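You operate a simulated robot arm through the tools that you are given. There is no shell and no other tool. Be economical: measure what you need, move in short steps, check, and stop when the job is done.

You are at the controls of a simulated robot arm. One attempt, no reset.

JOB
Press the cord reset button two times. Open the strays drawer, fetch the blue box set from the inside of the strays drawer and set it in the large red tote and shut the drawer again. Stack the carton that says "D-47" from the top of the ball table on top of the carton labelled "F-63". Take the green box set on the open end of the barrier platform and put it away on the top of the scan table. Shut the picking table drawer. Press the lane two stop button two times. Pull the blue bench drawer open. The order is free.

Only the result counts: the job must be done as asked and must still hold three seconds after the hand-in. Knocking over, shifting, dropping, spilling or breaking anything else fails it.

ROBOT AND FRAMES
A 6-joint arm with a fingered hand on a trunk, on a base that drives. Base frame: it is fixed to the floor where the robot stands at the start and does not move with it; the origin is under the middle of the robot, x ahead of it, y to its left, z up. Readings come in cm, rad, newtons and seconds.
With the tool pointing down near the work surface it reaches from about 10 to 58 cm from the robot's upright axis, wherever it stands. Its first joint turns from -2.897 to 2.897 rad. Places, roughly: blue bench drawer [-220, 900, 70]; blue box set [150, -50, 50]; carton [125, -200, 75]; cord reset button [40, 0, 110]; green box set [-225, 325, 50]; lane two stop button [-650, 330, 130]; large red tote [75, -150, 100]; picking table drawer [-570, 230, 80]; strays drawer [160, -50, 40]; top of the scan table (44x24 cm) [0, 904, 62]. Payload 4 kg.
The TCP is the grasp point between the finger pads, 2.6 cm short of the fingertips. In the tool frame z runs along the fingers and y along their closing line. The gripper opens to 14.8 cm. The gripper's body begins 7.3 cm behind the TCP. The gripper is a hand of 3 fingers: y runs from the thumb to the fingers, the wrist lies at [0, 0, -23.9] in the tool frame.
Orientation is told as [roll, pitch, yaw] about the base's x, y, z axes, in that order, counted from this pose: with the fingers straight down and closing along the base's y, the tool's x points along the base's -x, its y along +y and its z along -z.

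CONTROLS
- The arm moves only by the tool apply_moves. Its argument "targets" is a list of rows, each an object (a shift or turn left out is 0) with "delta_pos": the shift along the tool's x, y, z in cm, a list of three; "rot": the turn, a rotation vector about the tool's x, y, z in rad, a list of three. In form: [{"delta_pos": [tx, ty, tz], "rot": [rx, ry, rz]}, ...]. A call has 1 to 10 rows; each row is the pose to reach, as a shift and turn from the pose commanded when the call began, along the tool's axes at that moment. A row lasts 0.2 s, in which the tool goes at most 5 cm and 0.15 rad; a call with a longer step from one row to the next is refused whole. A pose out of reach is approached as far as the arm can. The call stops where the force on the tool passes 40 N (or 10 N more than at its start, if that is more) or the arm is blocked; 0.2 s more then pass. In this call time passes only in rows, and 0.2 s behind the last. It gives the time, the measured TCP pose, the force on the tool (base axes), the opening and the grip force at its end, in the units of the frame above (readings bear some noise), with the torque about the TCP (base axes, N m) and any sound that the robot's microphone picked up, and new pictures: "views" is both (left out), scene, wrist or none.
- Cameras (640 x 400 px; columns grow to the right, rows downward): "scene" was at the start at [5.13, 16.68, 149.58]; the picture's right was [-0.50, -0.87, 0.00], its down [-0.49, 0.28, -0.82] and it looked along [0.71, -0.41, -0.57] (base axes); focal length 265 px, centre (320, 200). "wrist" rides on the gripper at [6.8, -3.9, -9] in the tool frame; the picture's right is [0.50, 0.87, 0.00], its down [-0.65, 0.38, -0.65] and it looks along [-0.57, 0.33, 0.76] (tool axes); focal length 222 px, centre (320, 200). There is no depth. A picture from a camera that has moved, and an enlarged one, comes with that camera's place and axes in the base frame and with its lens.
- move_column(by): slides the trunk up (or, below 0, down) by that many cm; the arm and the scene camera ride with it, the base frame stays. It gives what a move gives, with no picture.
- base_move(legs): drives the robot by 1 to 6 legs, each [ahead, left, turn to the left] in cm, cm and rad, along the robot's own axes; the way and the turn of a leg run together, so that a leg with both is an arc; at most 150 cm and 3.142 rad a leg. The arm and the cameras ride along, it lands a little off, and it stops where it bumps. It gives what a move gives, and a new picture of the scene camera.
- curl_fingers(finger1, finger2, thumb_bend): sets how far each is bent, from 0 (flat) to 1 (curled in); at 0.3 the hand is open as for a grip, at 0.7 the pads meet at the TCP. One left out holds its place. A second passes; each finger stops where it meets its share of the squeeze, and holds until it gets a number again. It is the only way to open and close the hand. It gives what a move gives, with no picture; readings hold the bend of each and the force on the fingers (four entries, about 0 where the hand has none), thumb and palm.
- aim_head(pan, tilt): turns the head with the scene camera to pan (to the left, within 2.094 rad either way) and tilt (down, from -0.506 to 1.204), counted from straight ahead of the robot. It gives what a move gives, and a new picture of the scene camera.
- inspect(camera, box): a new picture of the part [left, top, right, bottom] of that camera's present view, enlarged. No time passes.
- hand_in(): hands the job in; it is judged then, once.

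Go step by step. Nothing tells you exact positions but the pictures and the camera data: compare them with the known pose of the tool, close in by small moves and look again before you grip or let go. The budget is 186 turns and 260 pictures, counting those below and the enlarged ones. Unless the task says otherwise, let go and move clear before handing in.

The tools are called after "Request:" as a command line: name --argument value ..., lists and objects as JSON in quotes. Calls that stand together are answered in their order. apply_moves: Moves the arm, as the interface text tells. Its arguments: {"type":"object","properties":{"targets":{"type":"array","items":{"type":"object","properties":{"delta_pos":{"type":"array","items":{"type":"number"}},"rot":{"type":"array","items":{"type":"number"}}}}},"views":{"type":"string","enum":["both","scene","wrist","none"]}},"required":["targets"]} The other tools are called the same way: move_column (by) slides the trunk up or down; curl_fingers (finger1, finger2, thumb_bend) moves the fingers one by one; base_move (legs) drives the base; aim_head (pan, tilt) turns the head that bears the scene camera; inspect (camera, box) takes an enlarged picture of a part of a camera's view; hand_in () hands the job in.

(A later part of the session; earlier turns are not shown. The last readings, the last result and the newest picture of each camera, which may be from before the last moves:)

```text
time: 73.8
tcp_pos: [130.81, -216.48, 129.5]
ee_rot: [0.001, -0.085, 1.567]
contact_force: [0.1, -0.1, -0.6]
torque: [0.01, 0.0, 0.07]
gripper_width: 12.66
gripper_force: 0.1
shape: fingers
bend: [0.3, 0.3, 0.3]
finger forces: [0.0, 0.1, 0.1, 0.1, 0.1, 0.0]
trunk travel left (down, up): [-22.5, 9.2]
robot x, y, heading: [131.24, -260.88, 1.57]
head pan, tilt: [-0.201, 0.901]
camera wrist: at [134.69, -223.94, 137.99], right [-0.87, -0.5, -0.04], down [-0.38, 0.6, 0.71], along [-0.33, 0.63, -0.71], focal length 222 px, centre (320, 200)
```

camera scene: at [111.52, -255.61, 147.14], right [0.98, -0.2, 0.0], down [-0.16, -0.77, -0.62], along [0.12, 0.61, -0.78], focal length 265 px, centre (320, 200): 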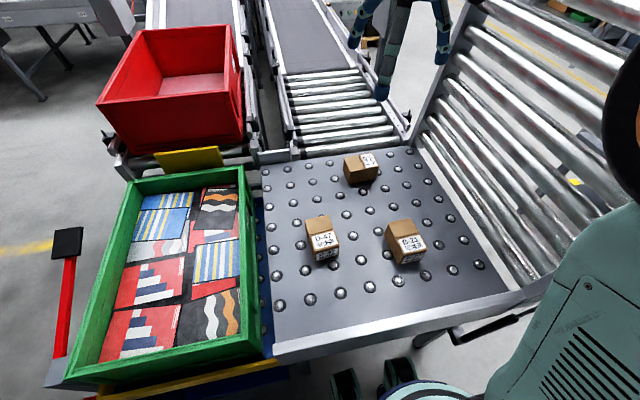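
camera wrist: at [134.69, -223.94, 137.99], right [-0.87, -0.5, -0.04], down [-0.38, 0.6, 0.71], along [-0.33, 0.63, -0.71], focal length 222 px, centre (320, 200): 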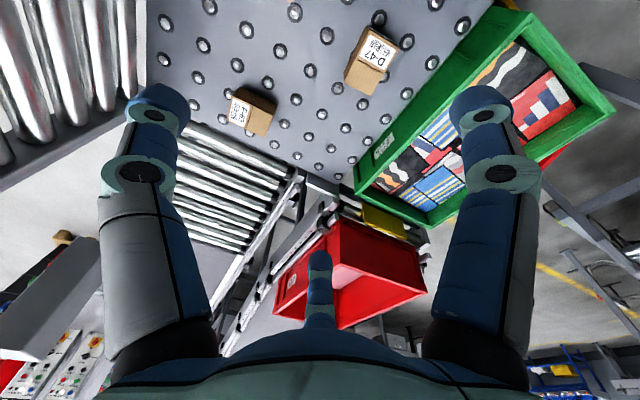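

I'll zoom both cameras to triangulate the cartons.

Request:
inspect --camera "wrist" --box '[220, 10, 420, 140]'

Request:
inspect --camera "scene" --box '[290, 140, 450, 290]'

```text
3.08 times, centred on (320, 75) of wrist
camera zoom: at [134.69, -223.94, 137.99], right [-0.87, -0.5, -0.04], down [-0.38, 0.6, 0.71], along [-0.33, 0.63, -0.71], focal length 684 px, centre (320, 585)
```

zoom: 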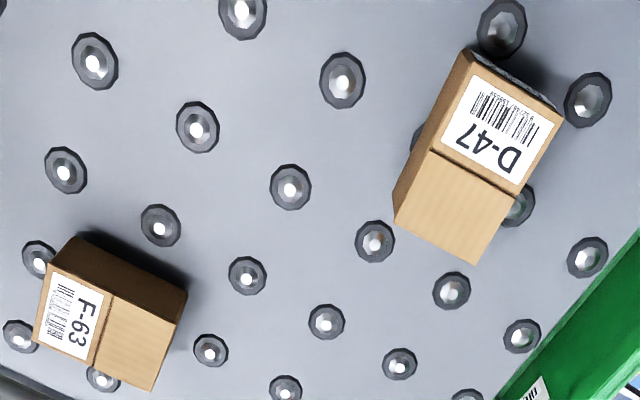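

```text
2.67 times, centred on (370, 215) of scene
camera zoom: at [111.52, -255.61, 147.15], right [0.98, -0.2, 0.0], down [-0.16, -0.77, -0.62], along [0.12, 0.61, -0.78], focal length 706 px, centre (187, 160)
```

zoom: 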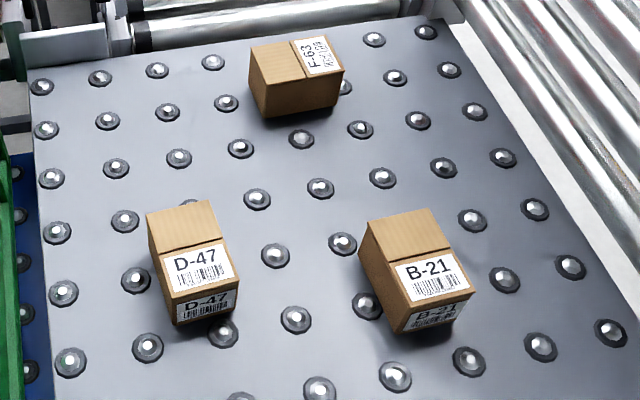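

I get D-47's top centre at [119.6, -215.8, 80.5], with its long side along y, and F-63's at [140, -190, 80.8], with its long side along x. I'll test whether I can reach above F-63 with a vertical tool.

Request:
apply_moves --targets '[{"delta_pos": [-3, -1, 2.5], "rot": [0, 0.03, 0]}, {"delta_pos": [-6.5, -2, 5], "rot": [0, 0.085, 0]}, {"delta_pos": [-10, -3, 7.5], "rot": [0, 0.085, 0]}, {"delta_pos": [-13.5, -4.5, 10], "rot": [0, 0.085, 0]}, {"delta_pos": [-17, -6, 12.5], "rot": [0, 0.085, 0]}, {"delta_pos": [-20, -7, 15], "rot": [0, 0.085, 0]}, {"delta_pos": [-22.5, -8, 18], "rot": [0, 0.085, 0]}, {"delta_pos": [-24.5, -9, 21], "rot": [0, 0.085, 0]}, {"delta_pos": [-26.5, -9, 24], "rot": [0, 0.085, 0]}]'

```text
time: 75.8
tcp_pos: [139.24, -196.78, 106.7]
ee_rot: [0.002, 0.0, 1.566]
contact_force: [0.4, 0.2, 0.2]
torque: [0.0, -0.02, 0.0]
gripper_width: 12.64
gripper_force: 0.1
shape: fingers
bend: [0.3, 0.3, 0.3]
finger forces: [0.1, 0.1, 0.0, 0.0, 0.0, 0.0]
out of reach, approached as far as the arm can: row 5, 6, 7, 8, 9
trunk travel left (down, up): [-22.5, 9.2]
robot x, y, heading: [130.92, -260.74, 1.572]
head pan, tilt: [-0.201, 0.901]
camera scene: at [111.53, -255.65, 147.15], right [0.98, -0.2, 0.0], down [-0.16, -0.77, -0.62], along [0.12, 0.61, -0.78], focal length 265 px, centre (320, 200)
camera wrist: at [143.01, -203.54, 115.94], right [-0.87, -0.5, 0.0], down [-0.38, 0.66, 0.65], along [-0.33, 0.57, -0.76], focal length 222 px, centre (320, 200)
```

scene: 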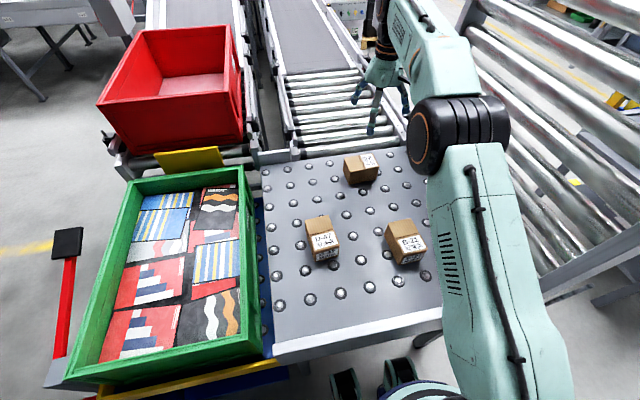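
wrist: 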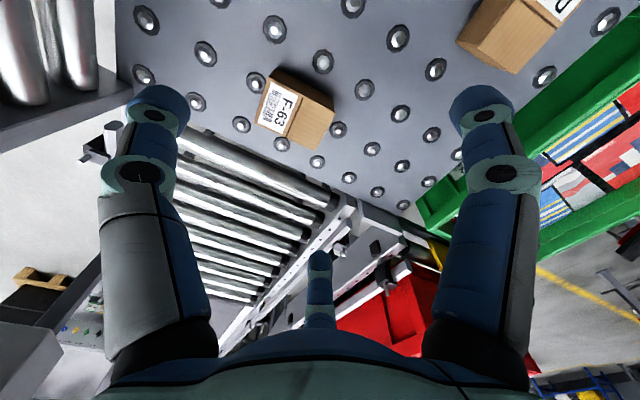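

A vertical tool falls about 7 cm short of F-63, so I'll use a slight forward tilt. For a firm grip I'll turn the hand so the thumb faces me and the two fingers straddle D-47's long sides.

Request:
apply_moves --targets '[{"delta_pos": [2, 2, 0], "rot": [0, 0, 0.15]}, {"delta_pos": [4, 4, 0], "rot": [0, 0, 0.3]}, {"delta_pos": [6.5, 6, 0], "rot": [0, 0, 0.45]}, {"delta_pos": [9, 8.5, 0], "rot": [0, 0, 0.6]}, {"delta_pos": [11.5, 11, 0], "rot": [0, 0, 0.75]}, {"delta_pos": [14, 13.5, 0], "rot": [0, 0, 0.9]}, {"delta_pos": [16.5, 16, 0], "rot": [0, 0, 1.05]}, {"delta_pos": [18, 18, 0], "rot": [0, 0, 1.2]}, {"delta_pos": [19, 19, 0], "rot": [0, 0, 1.35]}, {"delta_pos": [19, 19.6, 0], "rot": [0, 0, 1.5]}]'

```text
time: 78.0
tcp_pos: [118.99, -215.6, 106.59]
ee_rot: [0.0, 0.002, 0.068]
contact_force: [-0.1, 0.1, 0.1]
torque: [0.01, 0.02, -0.01]
gripper_width: 12.69
gripper_force: 0.1
shape: fingers
bend: [0.3, 0.3, 0.3]
finger forces: [0.0, 0.0, 0.1, 0.0, 0.1, 0.0]
trunk travel left (down, up): [-22.5, 9.2]
robot x, y, heading: [130.8, -260.82, 1.577]
head pan, tilt: [-0.201, 0.901]
camera scene: at [111.5, -255.58, 147.15], right [0.98, -0.2, 0.0], down [-0.16, -0.77, -0.62], along [0.12, 0.61, -0.78], focal length 265 px, centre (320, 200)
camera wrist: at [112.5, -219.86, 115.82], right [-0.56, 0.83, 0.0], down [0.63, 0.42, 0.65], along [0.54, 0.36, -0.76], focal length 222 px, centre (320, 200)
```

scene: 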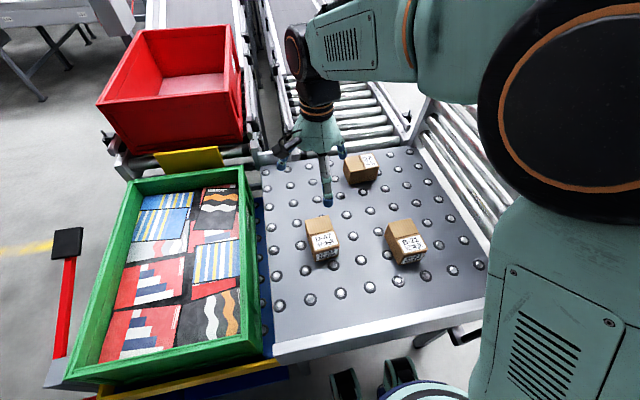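
wrist: 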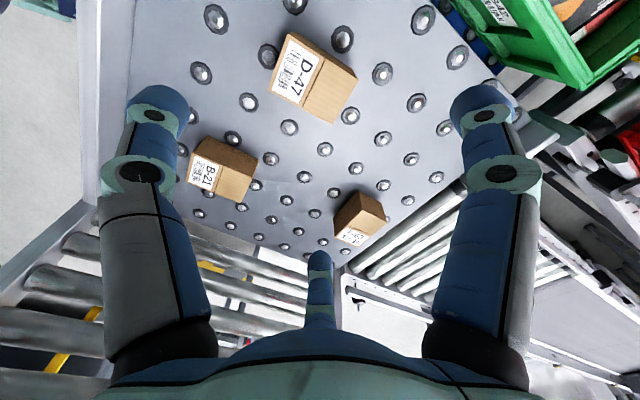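

The wrist view confirms D-47 at about [119.2, -216.1]. I'll tilt 0.3 rad forward and descend to just above the carton.

Request:
apply_moves --targets '[{"delta_pos": [0, 0, 4], "rot": [-0.1, 0, 0.03]}, {"delta_pos": [-0.1, -0.2, 8], "rot": [-0.2, 0, 0.06]}, {"delta_pos": [-0.2, -0.4, 12], "rot": [-0.3, 0, 0.068]}, {"delta_pos": [-0.3, -0.4, 15.5], "rot": [-0.3, 0, 0.068]}, {"delta_pos": [-0.3, -0.4, 18.6], "rot": [-0.3, 0, 0.068]}]'

Request:
inspect --camera "scene" --box '[240, 140, 400, 290]'

```text
time: 79.2
tcp_pos: [119.41, -215.93, 87.95]
ee_rot: [0.3, 0.014, -0.001]
contact_force: [0.0, 0.3, 0.8]
torque: [-0.03, -0.01, 0.0]
gripper_width: 12.68
gripper_force: 0.1
shape: fingers
bend: [0.3, 0.3, 0.3]
finger forces: [0.0, 0.1, 0.0, 0.1, 0.1, 0.0]
trunk travel left (down, up): [-22.5, 9.2]
robot x, y, heading: [131.3, -260.6, 1.572]
head pan, tilt: [-0.201, 0.901]
camera scene: at [111.5, -255.56, 147.15], right [0.98, -0.2, 0.0], down [-0.16, -0.77, -0.62], along [0.12, 0.61, -0.78], focal length 265 px, centre (320, 200)
camera wrist: at [112.57, -222.26, 95.66], right [-0.5, 0.83, 0.26], down [0.66, 0.17, 0.73], along [0.56, 0.54, -0.63], focal length 222 px, centre (320, 200)
```

scene: 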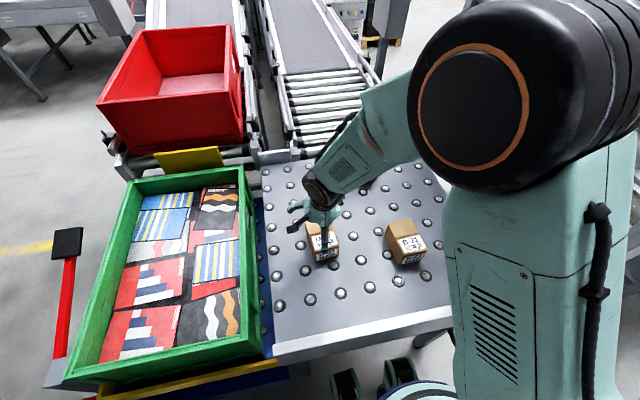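
wrist: 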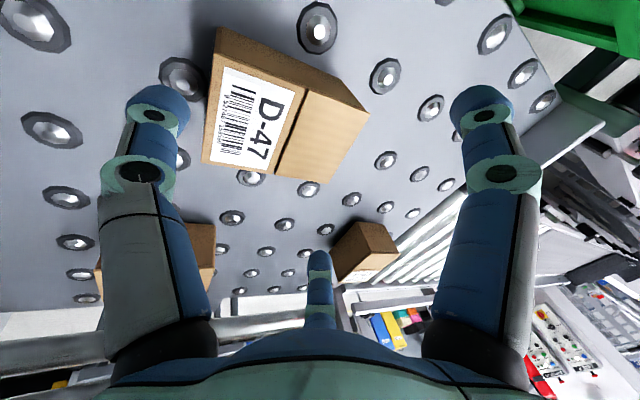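

```text
2.67 times, centred on (320, 215) of scene
camera zoom: at [111.5, -255.56, 147.15], right [0.98, -0.2, 0.0], down [-0.16, -0.77, -0.62], along [0.12, 0.61, -0.78], focal length 706 px, centre (320, 160)
```

zoom: 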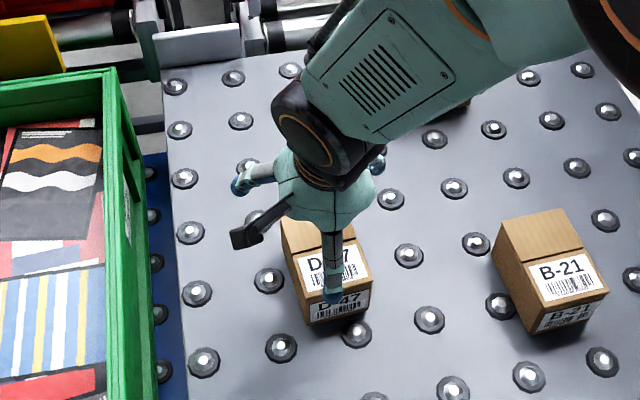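

The alignment is good. I'll open the thumb a little more and lower onto the carton to TCP z = 79.3.

Request:
curl_fingers --thumb_bend 0.18

Request:
apply_moves --targets '[{"delta_pos": [0, -0.9, 3]}, {"delta_pos": [0, -1.8, 5.8]}, {"delta_pos": [-0.1, -2.4, 8.25]}]'

Request:
inspect --camera "scene" --box '[260, 170, 380, 290]'

```text
time: 80.2
tcp_pos: [119.48, -215.9, 88.03]
ee_rot: [0.301, 0.01, -0.001]
contact_force: [0.2, 0.1, -0.2]
torque: [0.02, 0.0, 0.01]
gripper_width: 13.9
gripper_force: 0.0
shape: fingers
bend: [0.3, 0.3, 0.18]
finger forces: [0.0, 0.1, 0.0, 0.0, 0.0, 0.1]
trunk travel left (down, up): [-22.5, 9.2]
robot x, y, heading: [131.08, -260.31, 1.568]
head pan, tilt: [-0.201, 0.901]
```

```text
time: 81.0
tcp_pos: [119.6, -215.64, 79.34]
ee_rot: [0.3, 0.011, 0.001]
contact_force: [0.6, 0.0, 1.1]
torque: [0.0, -0.01, 0.02]
gripper_width: 13.88
gripper_force: 0.1
shape: fingers
bend: [0.3, 0.3, 0.18]
finger forces: [0.0, 0.1, 0.0, 0.0, 0.0, 0.1]
trunk travel left (down, up): [-22.5, 9.2]
robot x, y, heading: [131.21, -260.76, 1.567]
head pan, tilt: [-0.201, 0.901]
camera scene: at [111.5, -255.55, 147.15], right [0.98, -0.2, 0.0], down [-0.16, -0.77, -0.62], along [0.12, 0.61, -0.78], focal length 265 px, centre (320, 200)
camera wrist: at [112.77, -222.04, 86.99], right [-0.5, 0.83, 0.26], down [0.66, 0.17, 0.73], along [0.56, 0.54, -0.63], focal length 222 px, centre (320, 200)
```

scene: 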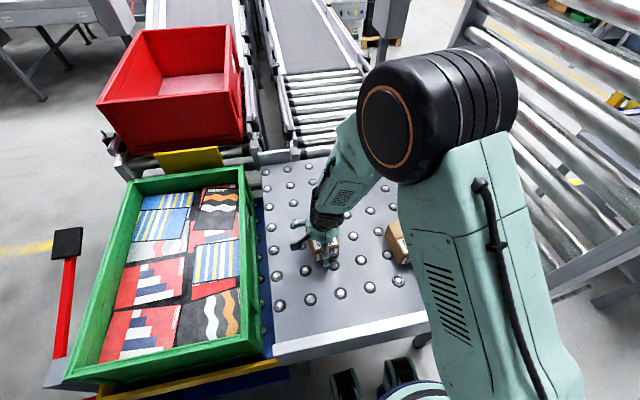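
wrist: 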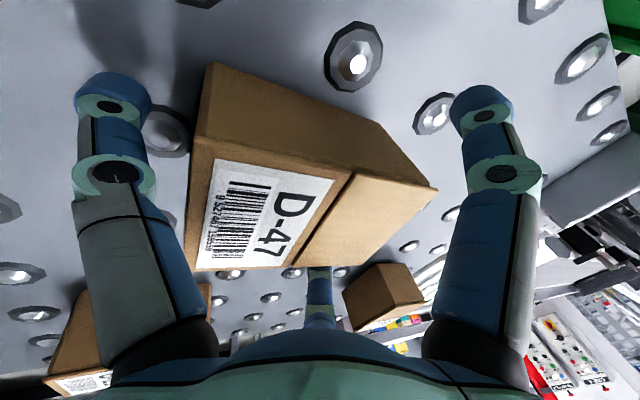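

```text
3.33 times, centred on (320, 230) of scene
camera zoom: at [111.5, -255.55, 147.15], right [0.98, -0.2, 0.0], down [-0.16, -0.77, -0.62], along [0.12, 0.61, -0.78], focal length 882 px, centre (320, 100)
```

zoom: 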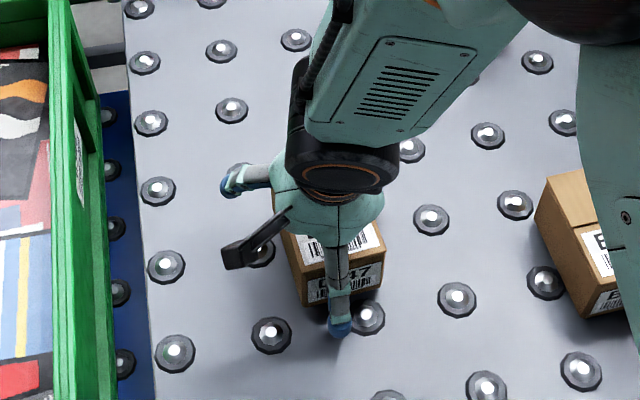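

The hand straddles the carton, so I'll close it.

Request:
curl_fingers --finger1 0.6 --finger2 0.6 --thumb_bend 0.6

Request:
inspect --camera "wrist" --box '[0, 0, 640, 400]'

Request:
inspect --camera "scene" --box '[260, 170, 380, 290]'

```text
time: 82.0
tcp_pos: [119.59, -215.81, 79.19]
ee_rot: [0.3, 0.01, 0.001]
contact_force: [-0.6, -0.4, -1.6]
torque: [-0.06, 0.0, 0.02]
gripper_width: 6.55
gripper_force: 15.1
shape: fingers
bend: [0.49, 0.46, 0.51]
finger forces: [7.5, 11.0, 0.0, 0.1, 11.9, 0.1]
trunk travel left (down, up): [-22.5, 9.2]
robot x, y, heading: [131.2, -261.03, 1.57]
head pan, tilt: [-0.201, 0.901]
```

```text
1.00 times, centred on (320, 200) of wrist (not enlarged: the box is as wide or as high as the picture)
camera zoom: at [112.79, -222.08, 87.0], right [-0.5, 0.83, 0.26], down [0.66, 0.17, 0.73], along [0.56, 0.54, -0.63], focal length 222 px, centre (320, 200)
```

zoom: 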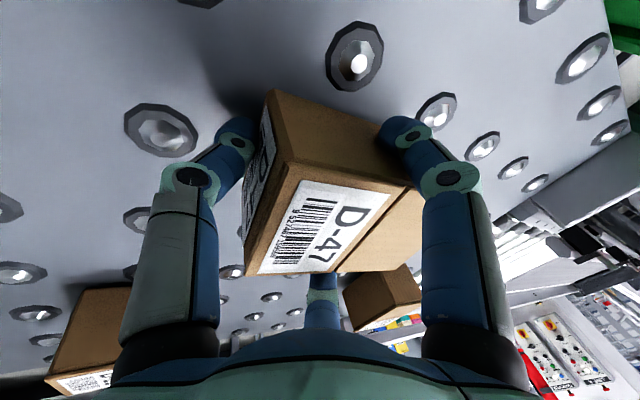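

```text
3.33 times, centred on (320, 230) of scene
camera zoom: at [111.51, -255.59, 147.15], right [0.98, -0.2, 0.0], down [-0.16, -0.77, -0.62], along [0.12, 0.61, -0.78], focal length 882 px, centre (320, 100)
```

zoom: 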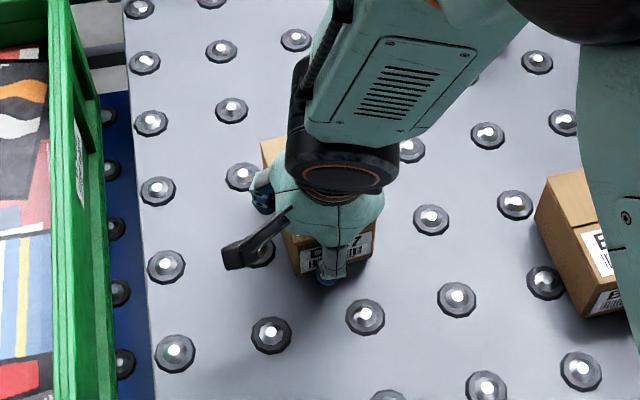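

All three contacts are holding, with about 15 N of grip. I'll lift a few cm and check.

Request:
apply_moves --targets '[{"delta_pos": [0, 0.44, -1.43]}, {"delta_pos": [0, 0.89, -2.87]}, {"delta_pos": [0, 1.8, -5.7]}, {"delta_pos": [0, 2.95, -9.55]}]'

Request:
inspect --camera "scene" --box '[260, 120, 420, 260]'

```text
time: 83.0
tcp_pos: [119.73, -215.8, 89.77]
ee_rot: [0.3, 0.014, 0.002]
contact_force: [0.1, -0.6, -1.5]
torque: [-0.04, 0.03, 0.0]
gripper_width: 6.56
gripper_force: 14.9
shape: fingers
bend: [0.49, 0.46, 0.51]
finger forces: [7.5, 10.7, 0.0, 0.0, 11.9, 0.0]
trunk travel left (down, up): [-22.5, 9.2]
robot x, y, heading: [130.92, -260.49, 1.569]
head pan, tilt: [-0.201, 0.901]
camera scene: at [111.54, -255.67, 147.15], right [0.98, -0.2, 0.0], down [-0.16, -0.77, -0.62], along [0.12, 0.61, -0.78], focal length 265 px, centre (320, 200)
camera wrist: at [112.96, -222.14, 97.38], right [-0.5, 0.83, 0.26], down [0.66, 0.17, 0.73], along [0.56, 0.54, -0.63], focal length 222 px, centre (320, 200)
```

scene: 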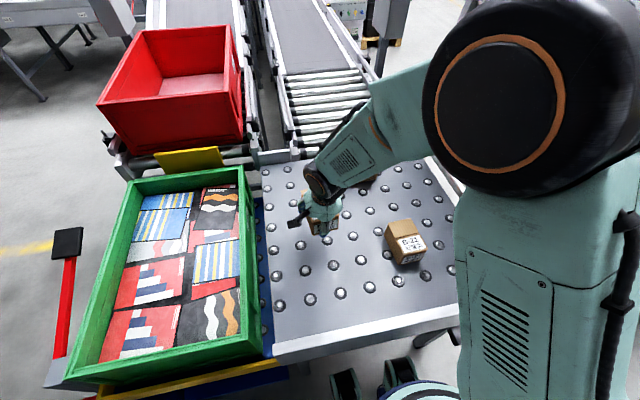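
wrist: 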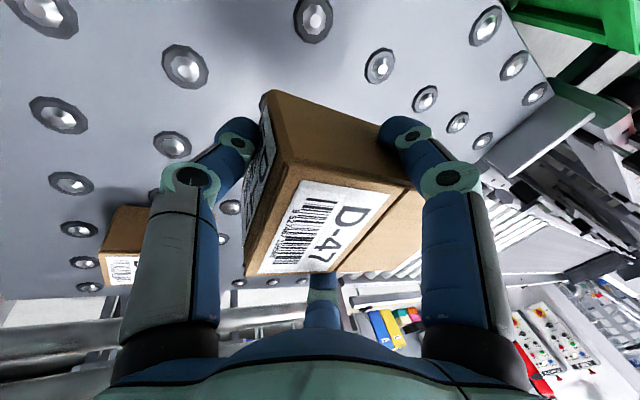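

```text
2.86 times, centred on (340, 190) of scene
camera zoom: at [111.54, -255.67, 147.15], right [0.98, -0.2, 0.0], down [-0.16, -0.77, -0.62], along [0.12, 0.61, -0.78], focal length 756 px, centre (263, 229)
```

zoom: 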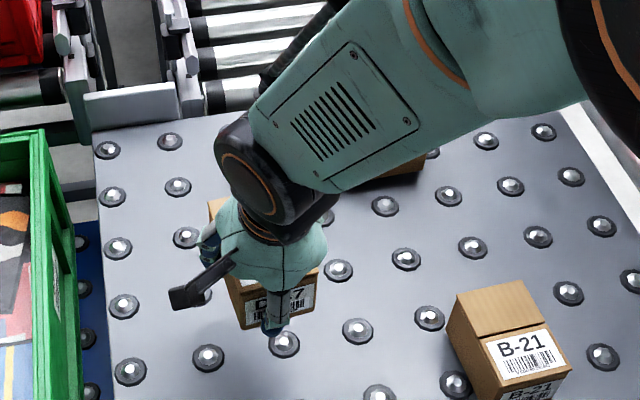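

The carton is held, and I estimate its centre sits (+0.9, +2.9) from the TCP. I'll carry it over F-63.

Request:
apply_moves --targets '[{"delta_pos": [-2, 3, -1]}, {"delta_pos": [-5, 6, 0]}, {"delta_pos": [-8, 9.5, 1]}, {"delta_pos": [-11, 13, 2]}, {"delta_pos": [-14, 16.3, 3]}, {"delta_pos": [-17, 19.5, 4]}, {"delta_pos": [-19.4, 22.46, 4.86]}]'

Request:
inspect --camera "scene" --box '[300, 90, 440, 220]'

```text
time: 84.5
tcp_pos: [139.06, -192.68, 91.18]
ee_rot: [0.298, 0.012, 0.0]
contact_force: [0.2, 0.7, -2.3]
torque: [-0.03, -0.01, -0.01]
gripper_width: 6.46
gripper_force: 15.1
shape: fingers
bend: [0.49, 0.46, 0.51]
finger forces: [7.6, 10.6, 0.1, 0.0, 11.6, 0.0]
trunk travel left (down, up): [-22.5, 9.2]
robot x, y, heading: [131.28, -260.77, 1.575]
head pan, tilt: [-0.201, 0.901]
camera scene: at [111.57, -255.5, 147.15], right [0.98, -0.2, 0.0], down [-0.16, -0.77, -0.62], along [0.12, 0.61, -0.78], focal length 265 px, centre (320, 200)
camera wrist: at [132.2, -199.05, 98.87], right [-0.5, 0.83, 0.26], down [0.66, 0.17, 0.73], along [0.56, 0.54, -0.63], focal length 222 px, centre (320, 200)
```

scene: 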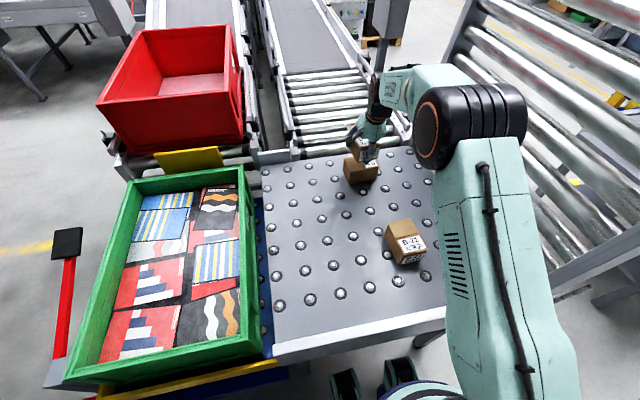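
wrist: 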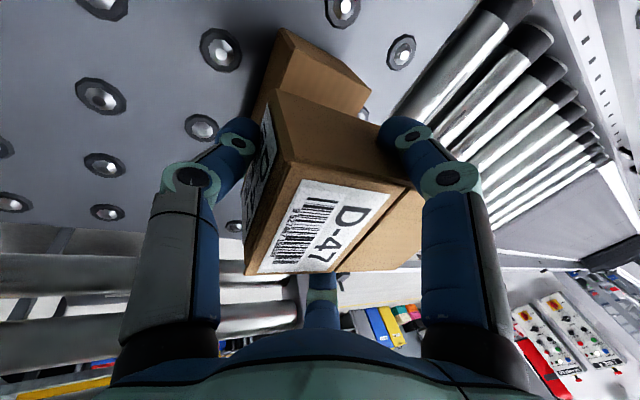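

```text
3.08 times, centred on (370, 155) of scene
camera zoom: at [111.57, -255.5, 147.15], right [0.98, -0.2, 0.0], down [-0.16, -0.77, -0.62], along [0.12, 0.61, -0.78], focal length 814 px, centre (166, 338)
```

zoom: 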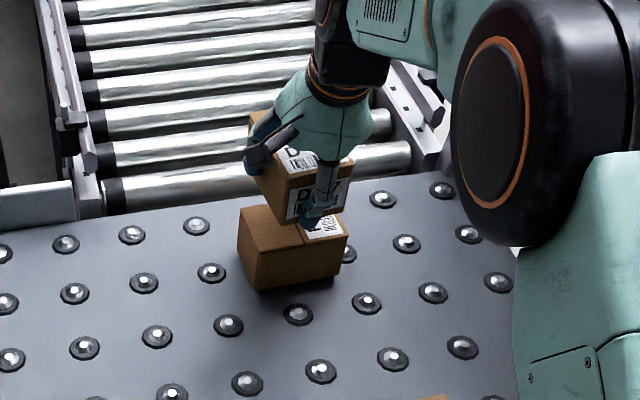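

D-47 is above F-63 within about 1 cm. I'll shift slightly back and lower to near contact.

Request:
apply_moves --targets '[{"delta_pos": [0, -0.9, 1.2]}, {"delta_pos": [0, -1.4, 2.4]}, {"delta_pos": [0, -1.85, 3.61]}]'

Request:
inspect --camera "scene" --box '[320, 110, 420, 200]'

```text
time: 85.3
tcp_pos: [138.89, -193.56, 87.19]
ee_rot: [0.299, 0.01, 0.002]
contact_force: [0.1, 0.5, -1.9]
torque: [-0.02, 0.0, 0.0]
gripper_width: 6.51
gripper_force: 15.0
shape: fingers
bend: [0.49, 0.46, 0.51]
finger forces: [7.5, 10.6, 0.1, 0.0, 11.5, 0.1]
trunk travel left (down, up): [-22.5, 9.2]
robot x, y, heading: [131.09, -260.66, 1.572]
head pan, tilt: [-0.201, 0.901]
camera scene: at [111.52, -255.57, 147.15], right [0.98, -0.2, 0.0], down [-0.16, -0.77, -0.62], along [0.12, 0.61, -0.78], focal length 265 px, centre (320, 200)
camera wrist: at [132.1, -199.9, 94.89], right [-0.5, 0.83, 0.26], down [0.66, 0.17, 0.73], along [0.56, 0.54, -0.63], focal length 222 px, centre (320, 200)
```

scene: 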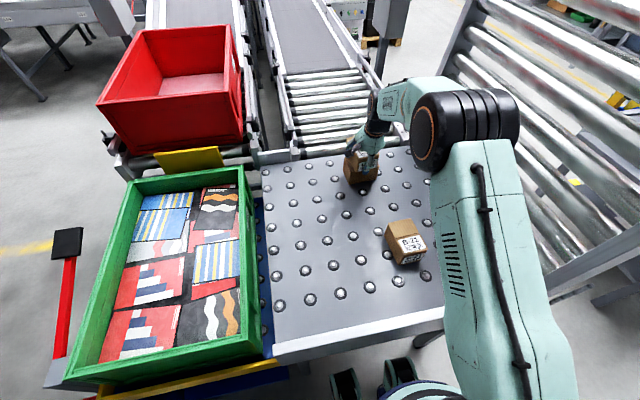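
wrist: 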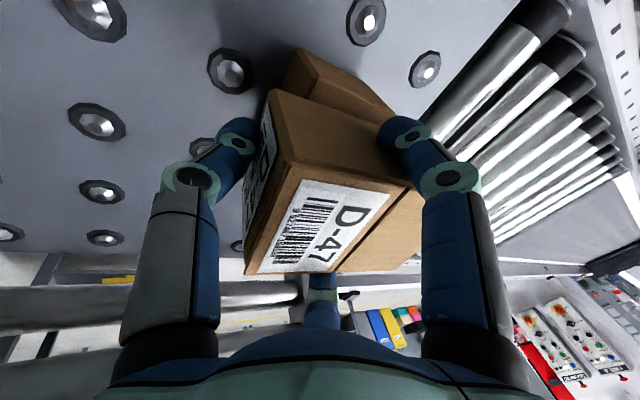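

```text
4.44 times, centred on (370, 155) of scene
camera zoom: at [111.52, -255.57, 147.15], right [0.98, -0.2, 0.0], down [-0.16, -0.77, -0.62], along [0.12, 0.61, -0.78], focal length 1176 px, centre (98, 400)
```

zoom: 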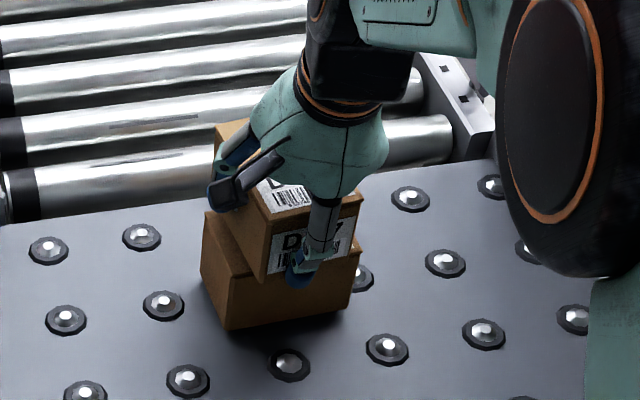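

D-47's near edge lines up with F-63's, so its centre is about 1.5 cm too far back. I'll shift toward me and then lower gently to contact.

Request:
apply_moves --targets '[{"delta_pos": [0, -0.7, -0.1]}, {"delta_pos": [0, -1.34, -0.1]}, {"delta_pos": [0, -1.45, 0.2]}, {"delta_pos": [0, -1.52, 0.45]}, {"delta_pos": [0, -1.6, 0.7]}]' --views "none"

Request:
inspect --camera "scene" --box '[320, 110, 420, 200]'

```text
time: 86.5
tcp_pos: [138.95, -194.9, 86.05]
ee_rot: [0.3, 0.01, 0.0]
contact_force: [0.0, -0.3, -1.2]
torque: [-0.04, 0.01, -0.02]
gripper_width: 6.51
gripper_force: 14.6
shape: fingers
bend: [0.49, 0.46, 0.51]
finger forces: [7.5, 10.4, 0.1, 0.0, 11.5, 0.1]
trunk travel left (down, up): [-22.5, 9.2]
robot x, y, heading: [131.16, -260.77, 1.572]
head pan, tilt: [-0.201, 0.901]
```

```text
4.44 times, centred on (370, 155) of scene
camera zoom: at [111.52, -255.58, 147.15], right [0.98, -0.2, 0.0], down [-0.16, -0.77, -0.62], along [0.12, 0.61, -0.78], focal length 1176 px, centre (98, 400)
```

zoom: 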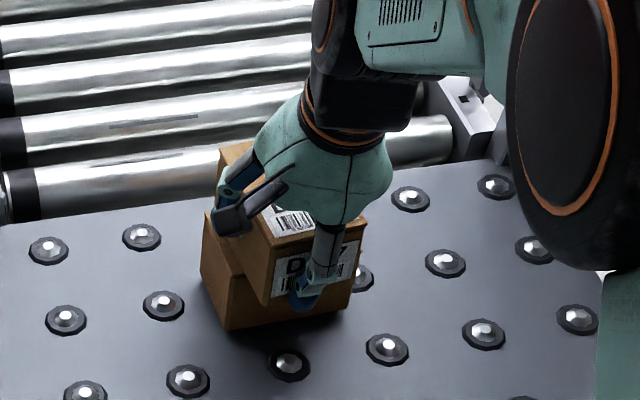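

It now overhangs evenly. I'll keep lowering in 2 mm steps.

Request:
apply_moves --targets '[{"delta_pos": [0, -0.06, 0.2]}, {"delta_pos": [0, -0.12, 0.4]}, {"delta_pos": [0, -0.18, 0.6]}]' --views "none"

Request:
inspect --camera "scene" --box '[320, 110, 420, 200]'

```text
time: 87.3
tcp_pos: [138.93, -194.98, 85.61]
ee_rot: [0.302, 0.01, 0.001]
contact_force: [0.3, -0.3, 8.2]
torque: [0.04, 0.02, 0.0]
gripper_width: 6.16
gripper_force: 13.8
shape: fingers
bend: [0.5, 0.45, 0.53]
finger forces: [7.3, 10.2, 0.0, 0.0, 10.5, 0.1]
trunk travel left (down, up): [-22.5, 9.2]
robot x, y, heading: [130.76, -260.25, 1.574]
head pan, tilt: [-0.201, 0.901]
```

```text
4.44 times, centred on (370, 155) of scene
camera zoom: at [111.51, -255.69, 147.16], right [0.98, -0.2, 0.0], down [-0.16, -0.77, -0.62], along [0.12, 0.61, -0.78], focal length 1176 px, centre (98, 400)
```

zoom: 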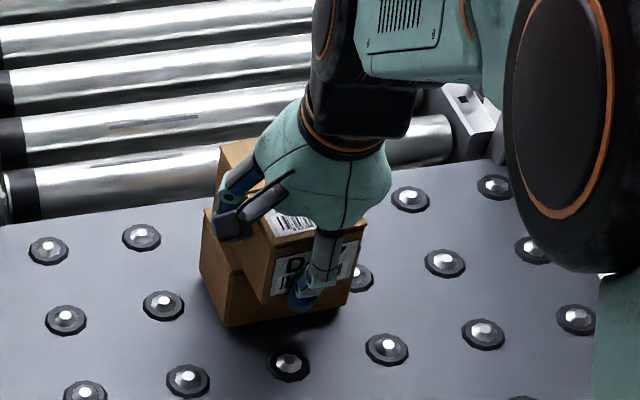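

There is contact at about 8 N. I'll release by opening the fingers.

Request:
curl_fingers --finger1 0.4 --finger2 0.37 --thumb_bend 0.42

Request:
curl_fingers --finger1 0.28 --finger2 0.28 --thumb_bend 0.15

Request:
inspect --camera "scene" --box '[320, 110, 420, 200]'

Request:
inspect --camera "wrist" --box '[0, 0, 640, 400]'

```text
time: 88.3
tcp_pos: [139.04, -194.99, 85.54]
ee_rot: [0.299, 0.009, 0.001]
contact_force: [-1.3, -0.1, 0.6]
torque: [-0.01, -0.01, 0.0]
gripper_width: 9.14
gripper_force: 0.1
shape: fingers
bend: [0.4, 0.37, 0.42]
finger forces: [0.0, 0.0, 0.1, 0.1, 0.0, 0.0]
trunk travel left (down, up): [-22.5, 9.2]
robot x, y, heading: [130.78, -260.67, 1.566]
head pan, tilt: [-0.201, 0.901]
```

```text
time: 89.3
tcp_pos: [138.96, -194.91, 85.46]
ee_rot: [0.3, 0.01, 0.0]
contact_force: [0.4, -0.2, 0.6]
torque: [-0.02, -0.01, -0.01]
gripper_width: 14.36
gripper_force: 0.0
shape: fingers
bend: [0.28, 0.28, 0.15]
finger forces: [0.0, 0.0, 0.0, 0.0, 0.0, 0.1]
trunk travel left (down, up): [-22.5, 9.2]
robot x, y, heading: [130.86, -260.44, 1.573]
head pan, tilt: [-0.201, 0.901]
```

```text
4.44 times, centred on (370, 155) of scene
camera zoom: at [111.52, -255.6, 147.15], right [0.98, -0.2, 0.0], down [-0.16, -0.77, -0.62], along [0.12, 0.61, -0.78], focal length 1176 px, centre (98, 400)
```

zoom: 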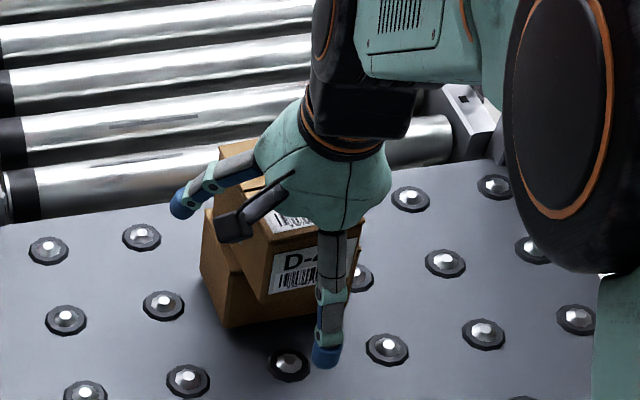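

```text
1.00 times, centred on (320, 200) of wrist (not enlarged: the box is as wide or as high as the picture)
camera zoom: at [132.19, -201.26, 93.17], right [-0.5, 0.83, 0.26], down [0.66, 0.17, 0.73], along [0.56, 0.54, -0.63], focal length 222 px, centre (320, 200)
```

zoom: 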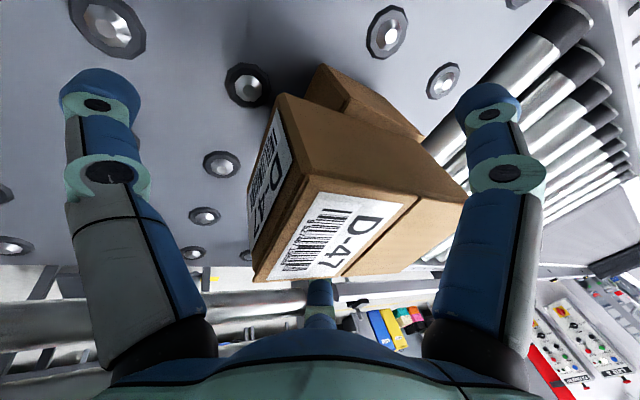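

The stack is resting stably, so I'll withdraw along the tool axis.

Request:
apply_moves --targets '[{"delta_pos": [0, 0, -3]}, {"delta_pos": [0, 0, -7]}, {"delta_pos": [0, 0, -12]}, {"delta_pos": [0, -3, -16]}, {"delta_pos": [0, -7, -19], "rot": [0.15, 0, 0]}, {"delta_pos": [0, -12, -22], "rot": [0.3, 0, 0]}]'

Request:
inspect --camera "scene" --box '[320, 110, 420, 200]'

```text
refused: row 6 steps farther than a row can; nothing moved
```

```text
4.44 times, centred on (370, 155) of scene
camera zoom: at [111.52, -255.6, 147.15], right [0.98, -0.2, 0.0], down [-0.16, -0.77, -0.62], along [0.12, 0.61, -0.78], focal length 1176 px, centre (98, 400)
```

zoom: 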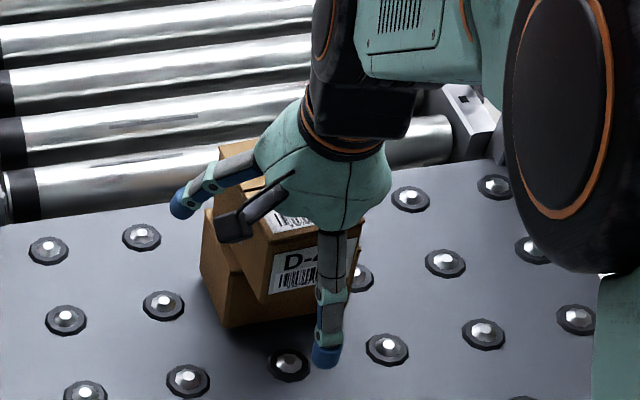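

Request:
apply_moves --targets '[{"delta_pos": [0, 0, -3]}, {"delta_pos": [0, 0, -7]}, {"delta_pos": [0, 0, -11.5]}, {"delta_pos": [0, -2.5, -15.5]}, {"delta_pos": [0, -6, -18.5], "rot": [0.14, 0, 0]}, {"delta_pos": [0.5, -9.5, -22], "rot": [0.28, 0, 0]}, {"delta_pos": [1.5, -13, -25.5], "rot": [0.3, 0, 0]}, {"delta_pos": [3, -16.5, -28.5], "rot": [0.3, 0, 0]}, {"delta_pos": [5, -20.5, -30], "rot": [0.3, 0, 0]}, {"delta_pos": [6.5, -24.5, -32], "rot": [0.3, 0, 0]}]'

Request:
inspect --camera "scene" --box '[300, 110, 440, 280]'

```text
refused: row 7 steps farther than a row can; nothing moved
```

```text
2.35 times, centred on (370, 195) of scene
camera zoom: at [111.52, -255.6, 147.15], right [0.98, -0.2, 0.0], down [-0.16, -0.77, -0.62], along [0.12, 0.61, -0.78], focal length 622 px, centre (202, 212)
```

zoom: 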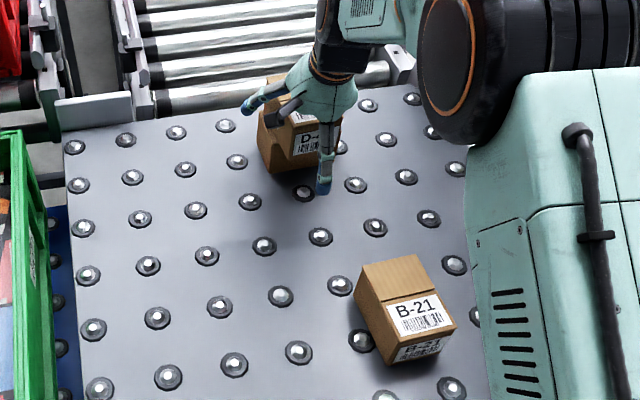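

Request:
apply_moves --targets '[{"delta_pos": [0, 0, -3]}, {"delta_pos": [0, 0, -7]}, {"delta_pos": [0, 0, -11]}, {"delta_pos": [0, -2.5, -14]}, {"delta_pos": [0, -5.5, -17], "rot": [0.14, 0, 0]}, {"delta_pos": [0.5, -8.5, -20], "rot": [0.28, 0, 0]}, {"delta_pos": [1.5, -11.5, -23], "rot": [0.3, 0, 0]}, {"delta_pos": [3, -14.5, -26], "rot": [0.3, 0, 0]}, {"delta_pos": [5, -18, -27.5], "rot": [0.3, 0, 0]}, {"delta_pos": [6.5, -21.5, -29], "rot": [0.3, 0, 0]}]'

Request:
inspect --camera "scene" --box '[300, 110, 440, 280]'

```text
time: 91.5
tcp_pos: [132.49, -224.23, 106.87]
ee_rot: [0.0, 0.01, -0.001]
contact_force: [-0.4, -0.8, 0.4]
torque: [0.0, -0.01, -0.01]
gripper_width: 14.37
gripper_force: 0.1
shape: fingers
bend: [0.28, 0.28, 0.15]
finger forces: [0.0, 0.0, 0.1, 0.1, 0.1, 0.0]
trunk travel left (down, up): [-22.5, 9.2]
robot x, y, heading: [130.9, -260.72, 1.576]
head pan, tilt: [-0.201, 0.901]
camera scene: at [111.5, -255.76, 147.15], right [0.98, -0.2, 0.0], down [-0.16, -0.77, -0.62], along [0.12, 0.61, -0.78], focal length 265 px, centre (320, 200)
camera wrist: at [125.8, -228.13, 116.07], right [-0.5, 0.87, 0.01], down [0.66, 0.38, 0.65], along [0.56, 0.33, -0.76], focal length 222 px, centre (320, 200)
```

scene: 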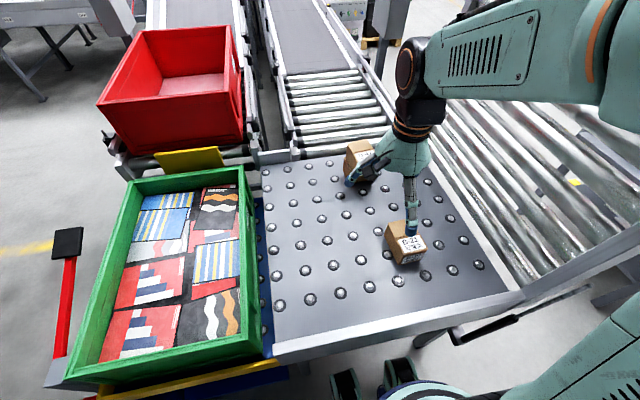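
wrist: 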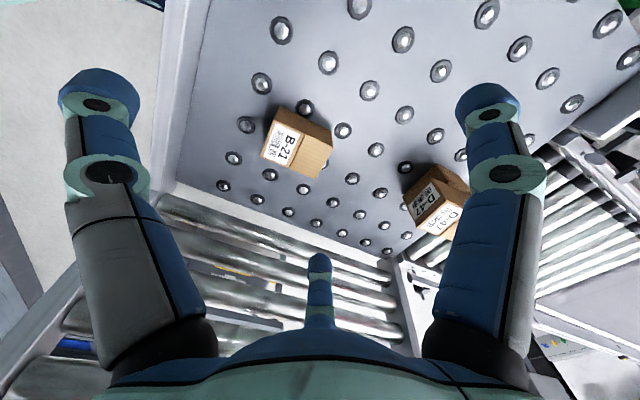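

```text
2.35 times, centred on (370, 195) of scene
camera zoom: at [111.5, -255.76, 147.15], right [0.98, -0.2, 0.0], down [-0.16, -0.77, -0.62], along [0.12, 0.61, -0.78], focal length 622 px, centre (202, 212)
```

zoom: 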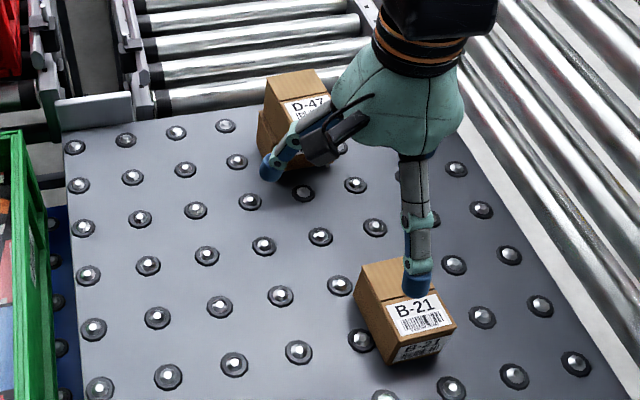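

D-47 sits on F-63. I'll raise the arm, back off and look toward the strays drawer area beyond the roller gate.

Request:
apply_moves --targets '[{"delta_pos": [0, 0, -4.5]}, {"delta_pos": [0, 0, -9]}, {"delta_pos": [0, -1, -13.5]}, {"delta_pos": [0, -3, -17.5]}, {"delta_pos": [0, -5, -21]}]' --views "none"

Request:
base_move --legs '[[-45, 0, 0], [0, 0, -1.57]]'

Request:
aim_head --pan 0.5 --tilt 0.4

Request:
aim_head --pan 1.2 --tilt 0.4

```text
time: 92.8
tcp_pos: [132.88, -229.03, 127.68]
ee_rot: [-0.001, 0.011, 0.0]
contact_force: [-0.3, 0.4, 0.4]
torque: [-0.02, 0.01, 0.0]
gripper_width: 14.38
gripper_force: 0.0
shape: fingers
bend: [0.28, 0.28, 0.15]
finger forces: [0.0, 0.1, 0.0, 0.1, 0.0, 0.0]
trunk travel left (down, up): [-22.5, 9.2]
robot x, y, heading: [130.81, -260.97, 1.572]
head pan, tilt: [-0.201, 0.901]
```

```text
time: 99.2
tcp_pos: [162.6, -306.83, 127.68]
ee_rot: [0.0, 0.012, -1.561]
contact_force: [-0.5, -0.4, -0.2]
torque: [-0.03, 0.0, 0.03]
gripper_width: 14.42
gripper_force: 0.1
shape: fingers
bend: [0.28, 0.28, 0.15]
finger forces: [0.0, 0.0, 0.0, 0.0, 0.0, 0.1]
trunk travel left (down, up): [-22.5, 9.2]
robot x, y, heading: [131.02, -305.48, 0.004]
head pan, tilt: [-0.201, 0.901]
camera scene: at [135.64, -285.65, 147.15], right [-0.19, -0.98, 0.0], down [-0.77, 0.15, -0.62], along [0.61, -0.12, -0.78], focal length 265 px, centre (320, 200)
```

scene: 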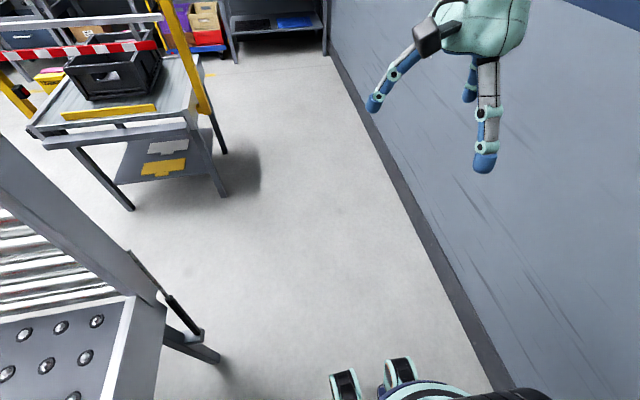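

```text
time: 100.3
tcp_pos: [162.62, -306.92, 127.71]
ee_rot: [0.001, 0.01, -1.564]
contact_force: [0.0, 0.7, 0.2]
torque: [0.0, 0.02, 0.01]
gripper_width: 14.41
gripper_force: 0.3
shape: fingers
bend: [0.28, 0.28, 0.15]
finger forces: [0.0, 0.1, 0.0, 0.0, 0.0, 0.0]
trunk travel left (down, up): [-22.5, 9.2]
robot x, y, heading: [130.99, -305.27, 0.006]
head pan, tilt: [0.499, 0.4]
camera scene: at [136.34, -279.72, 151.44], right [0.48, -0.88, 0.0], down [-0.34, -0.19, -0.92], along [0.81, 0.45, -0.39], focal length 265 px, centre (320, 200)
```

scene: 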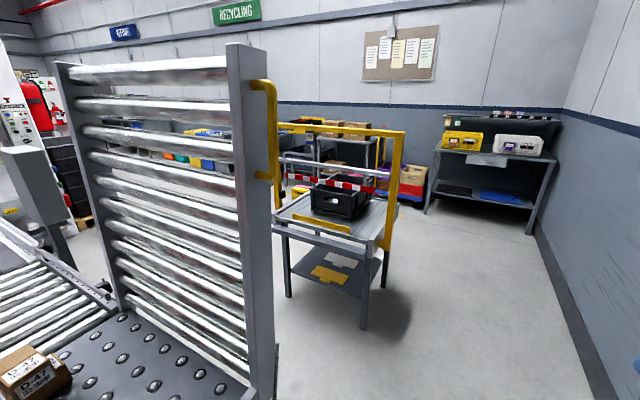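

```text
time: 101.4
tcp_pos: [162.68, -306.87, 127.83]
ee_rot: [0.001, 0.011, -1.562]
contact_force: [-0.1, -0.3, -0.6]
torque: [0.0, -0.04, 0.01]
gripper_width: 14.36
gripper_force: 0.1
shape: fingers
bend: [0.28, 0.28, 0.15]
finger forces: [0.1, 0.0, 0.0, 0.0, 0.1, 0.1]
trunk travel left (down, up): [-22.5, 9.2]
robot x, y, heading: [130.6, -305.22, 0.004]
head pan, tilt: [1.201, 0.4]
camera scene: at [131.53, -275.54, 151.45], right [0.93, -0.36, 0.0], down [-0.14, -0.36, -0.92], along [0.33, 0.86, -0.39], focal length 265 px, centre (320, 200)
```

scene: 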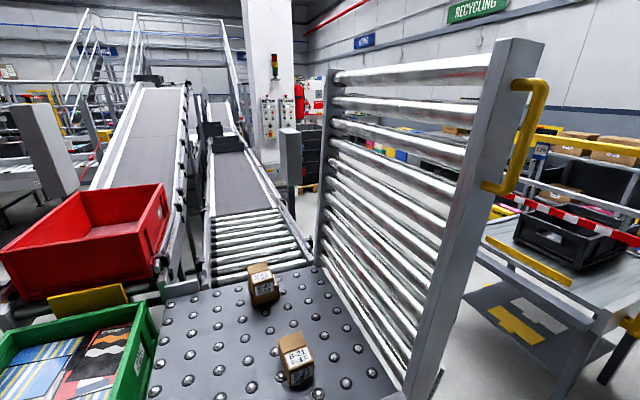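

The drawer should be under the second conveyor, past the gate. I'll drive through the corridor between the gate and the cart, at about x = 220.

Request:
base_move --legs '[[90, 0, 0], [0, 0, 1.57], [75, 0, 0]]'

Request:
aim_head --pan 0.3 --tilt 0.4

```text
time: 113.9
tcp_pos: [218.19, -197.79, 127.74]
ee_rot: [0.0, 0.01, 0.067]
contact_force: [-0.2, 0.7, 0.0]
torque: [-0.02, 0.0, 0.0]
gripper_width: 14.37
gripper_force: 0.0
shape: fingers
bend: [0.28, 0.28, 0.15]
finger forces: [0.1, 0.1, 0.1, 0.0, 0.0, 0.0]
trunk travel left (down, up): [-22.5, 9.2]
robot x, y, heading: [218.44, -229.63, 1.633]
head pan, tilt: [1.201, 0.4]
camera scene: at [188.81, -230.57, 151.45], right [0.3, 0.95, 0.0], down [0.37, -0.12, -0.92], along [-0.88, 0.28, -0.39], focal length 265 px, centre (320, 200)
```

scene: 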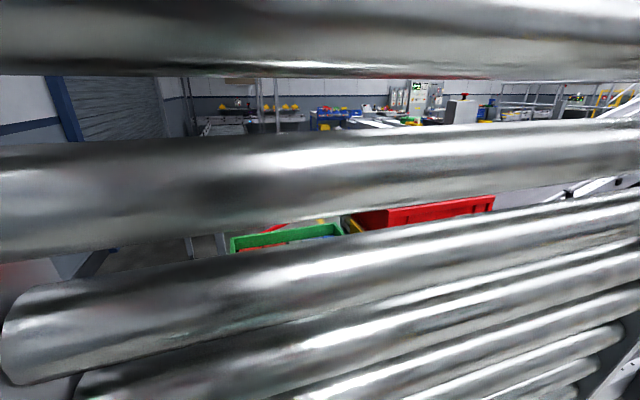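

```text
time: 115.1
tcp_pos: [218.25, -197.78, 127.67]
ee_rot: [0.001, 0.01, 0.066]
contact_force: [-0.2, -0.1, 0.6]
torque: [0.01, 0.01, 0.02]
gripper_width: 14.37
gripper_force: 0.1
shape: fingers
bend: [0.28, 0.28, 0.15]
finger forces: [0.0, 0.0, 0.0, 0.0, 0.1, 0.0]
trunk travel left (down, up): [-22.5, 9.2]
robot x, y, heading: [218.59, -229.83, 1.639]
head pan, tilt: [0.3, 0.4]
camera scene: at [194.33, -224.73, 151.45], right [0.93, 0.36, 0.0], down [0.14, -0.36, -0.92], along [-0.33, 0.86, -0.39], focal length 265 px, centre (320, 200)
```

scene: 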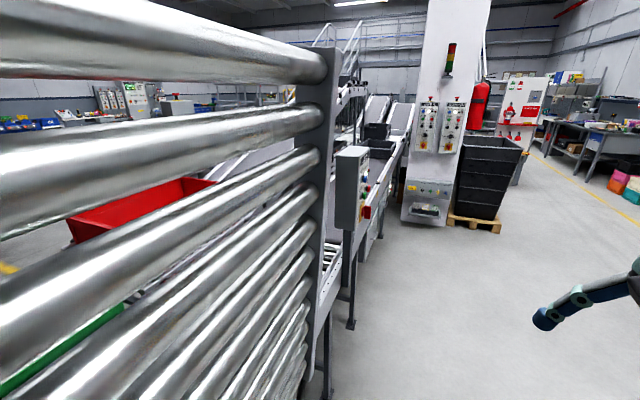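

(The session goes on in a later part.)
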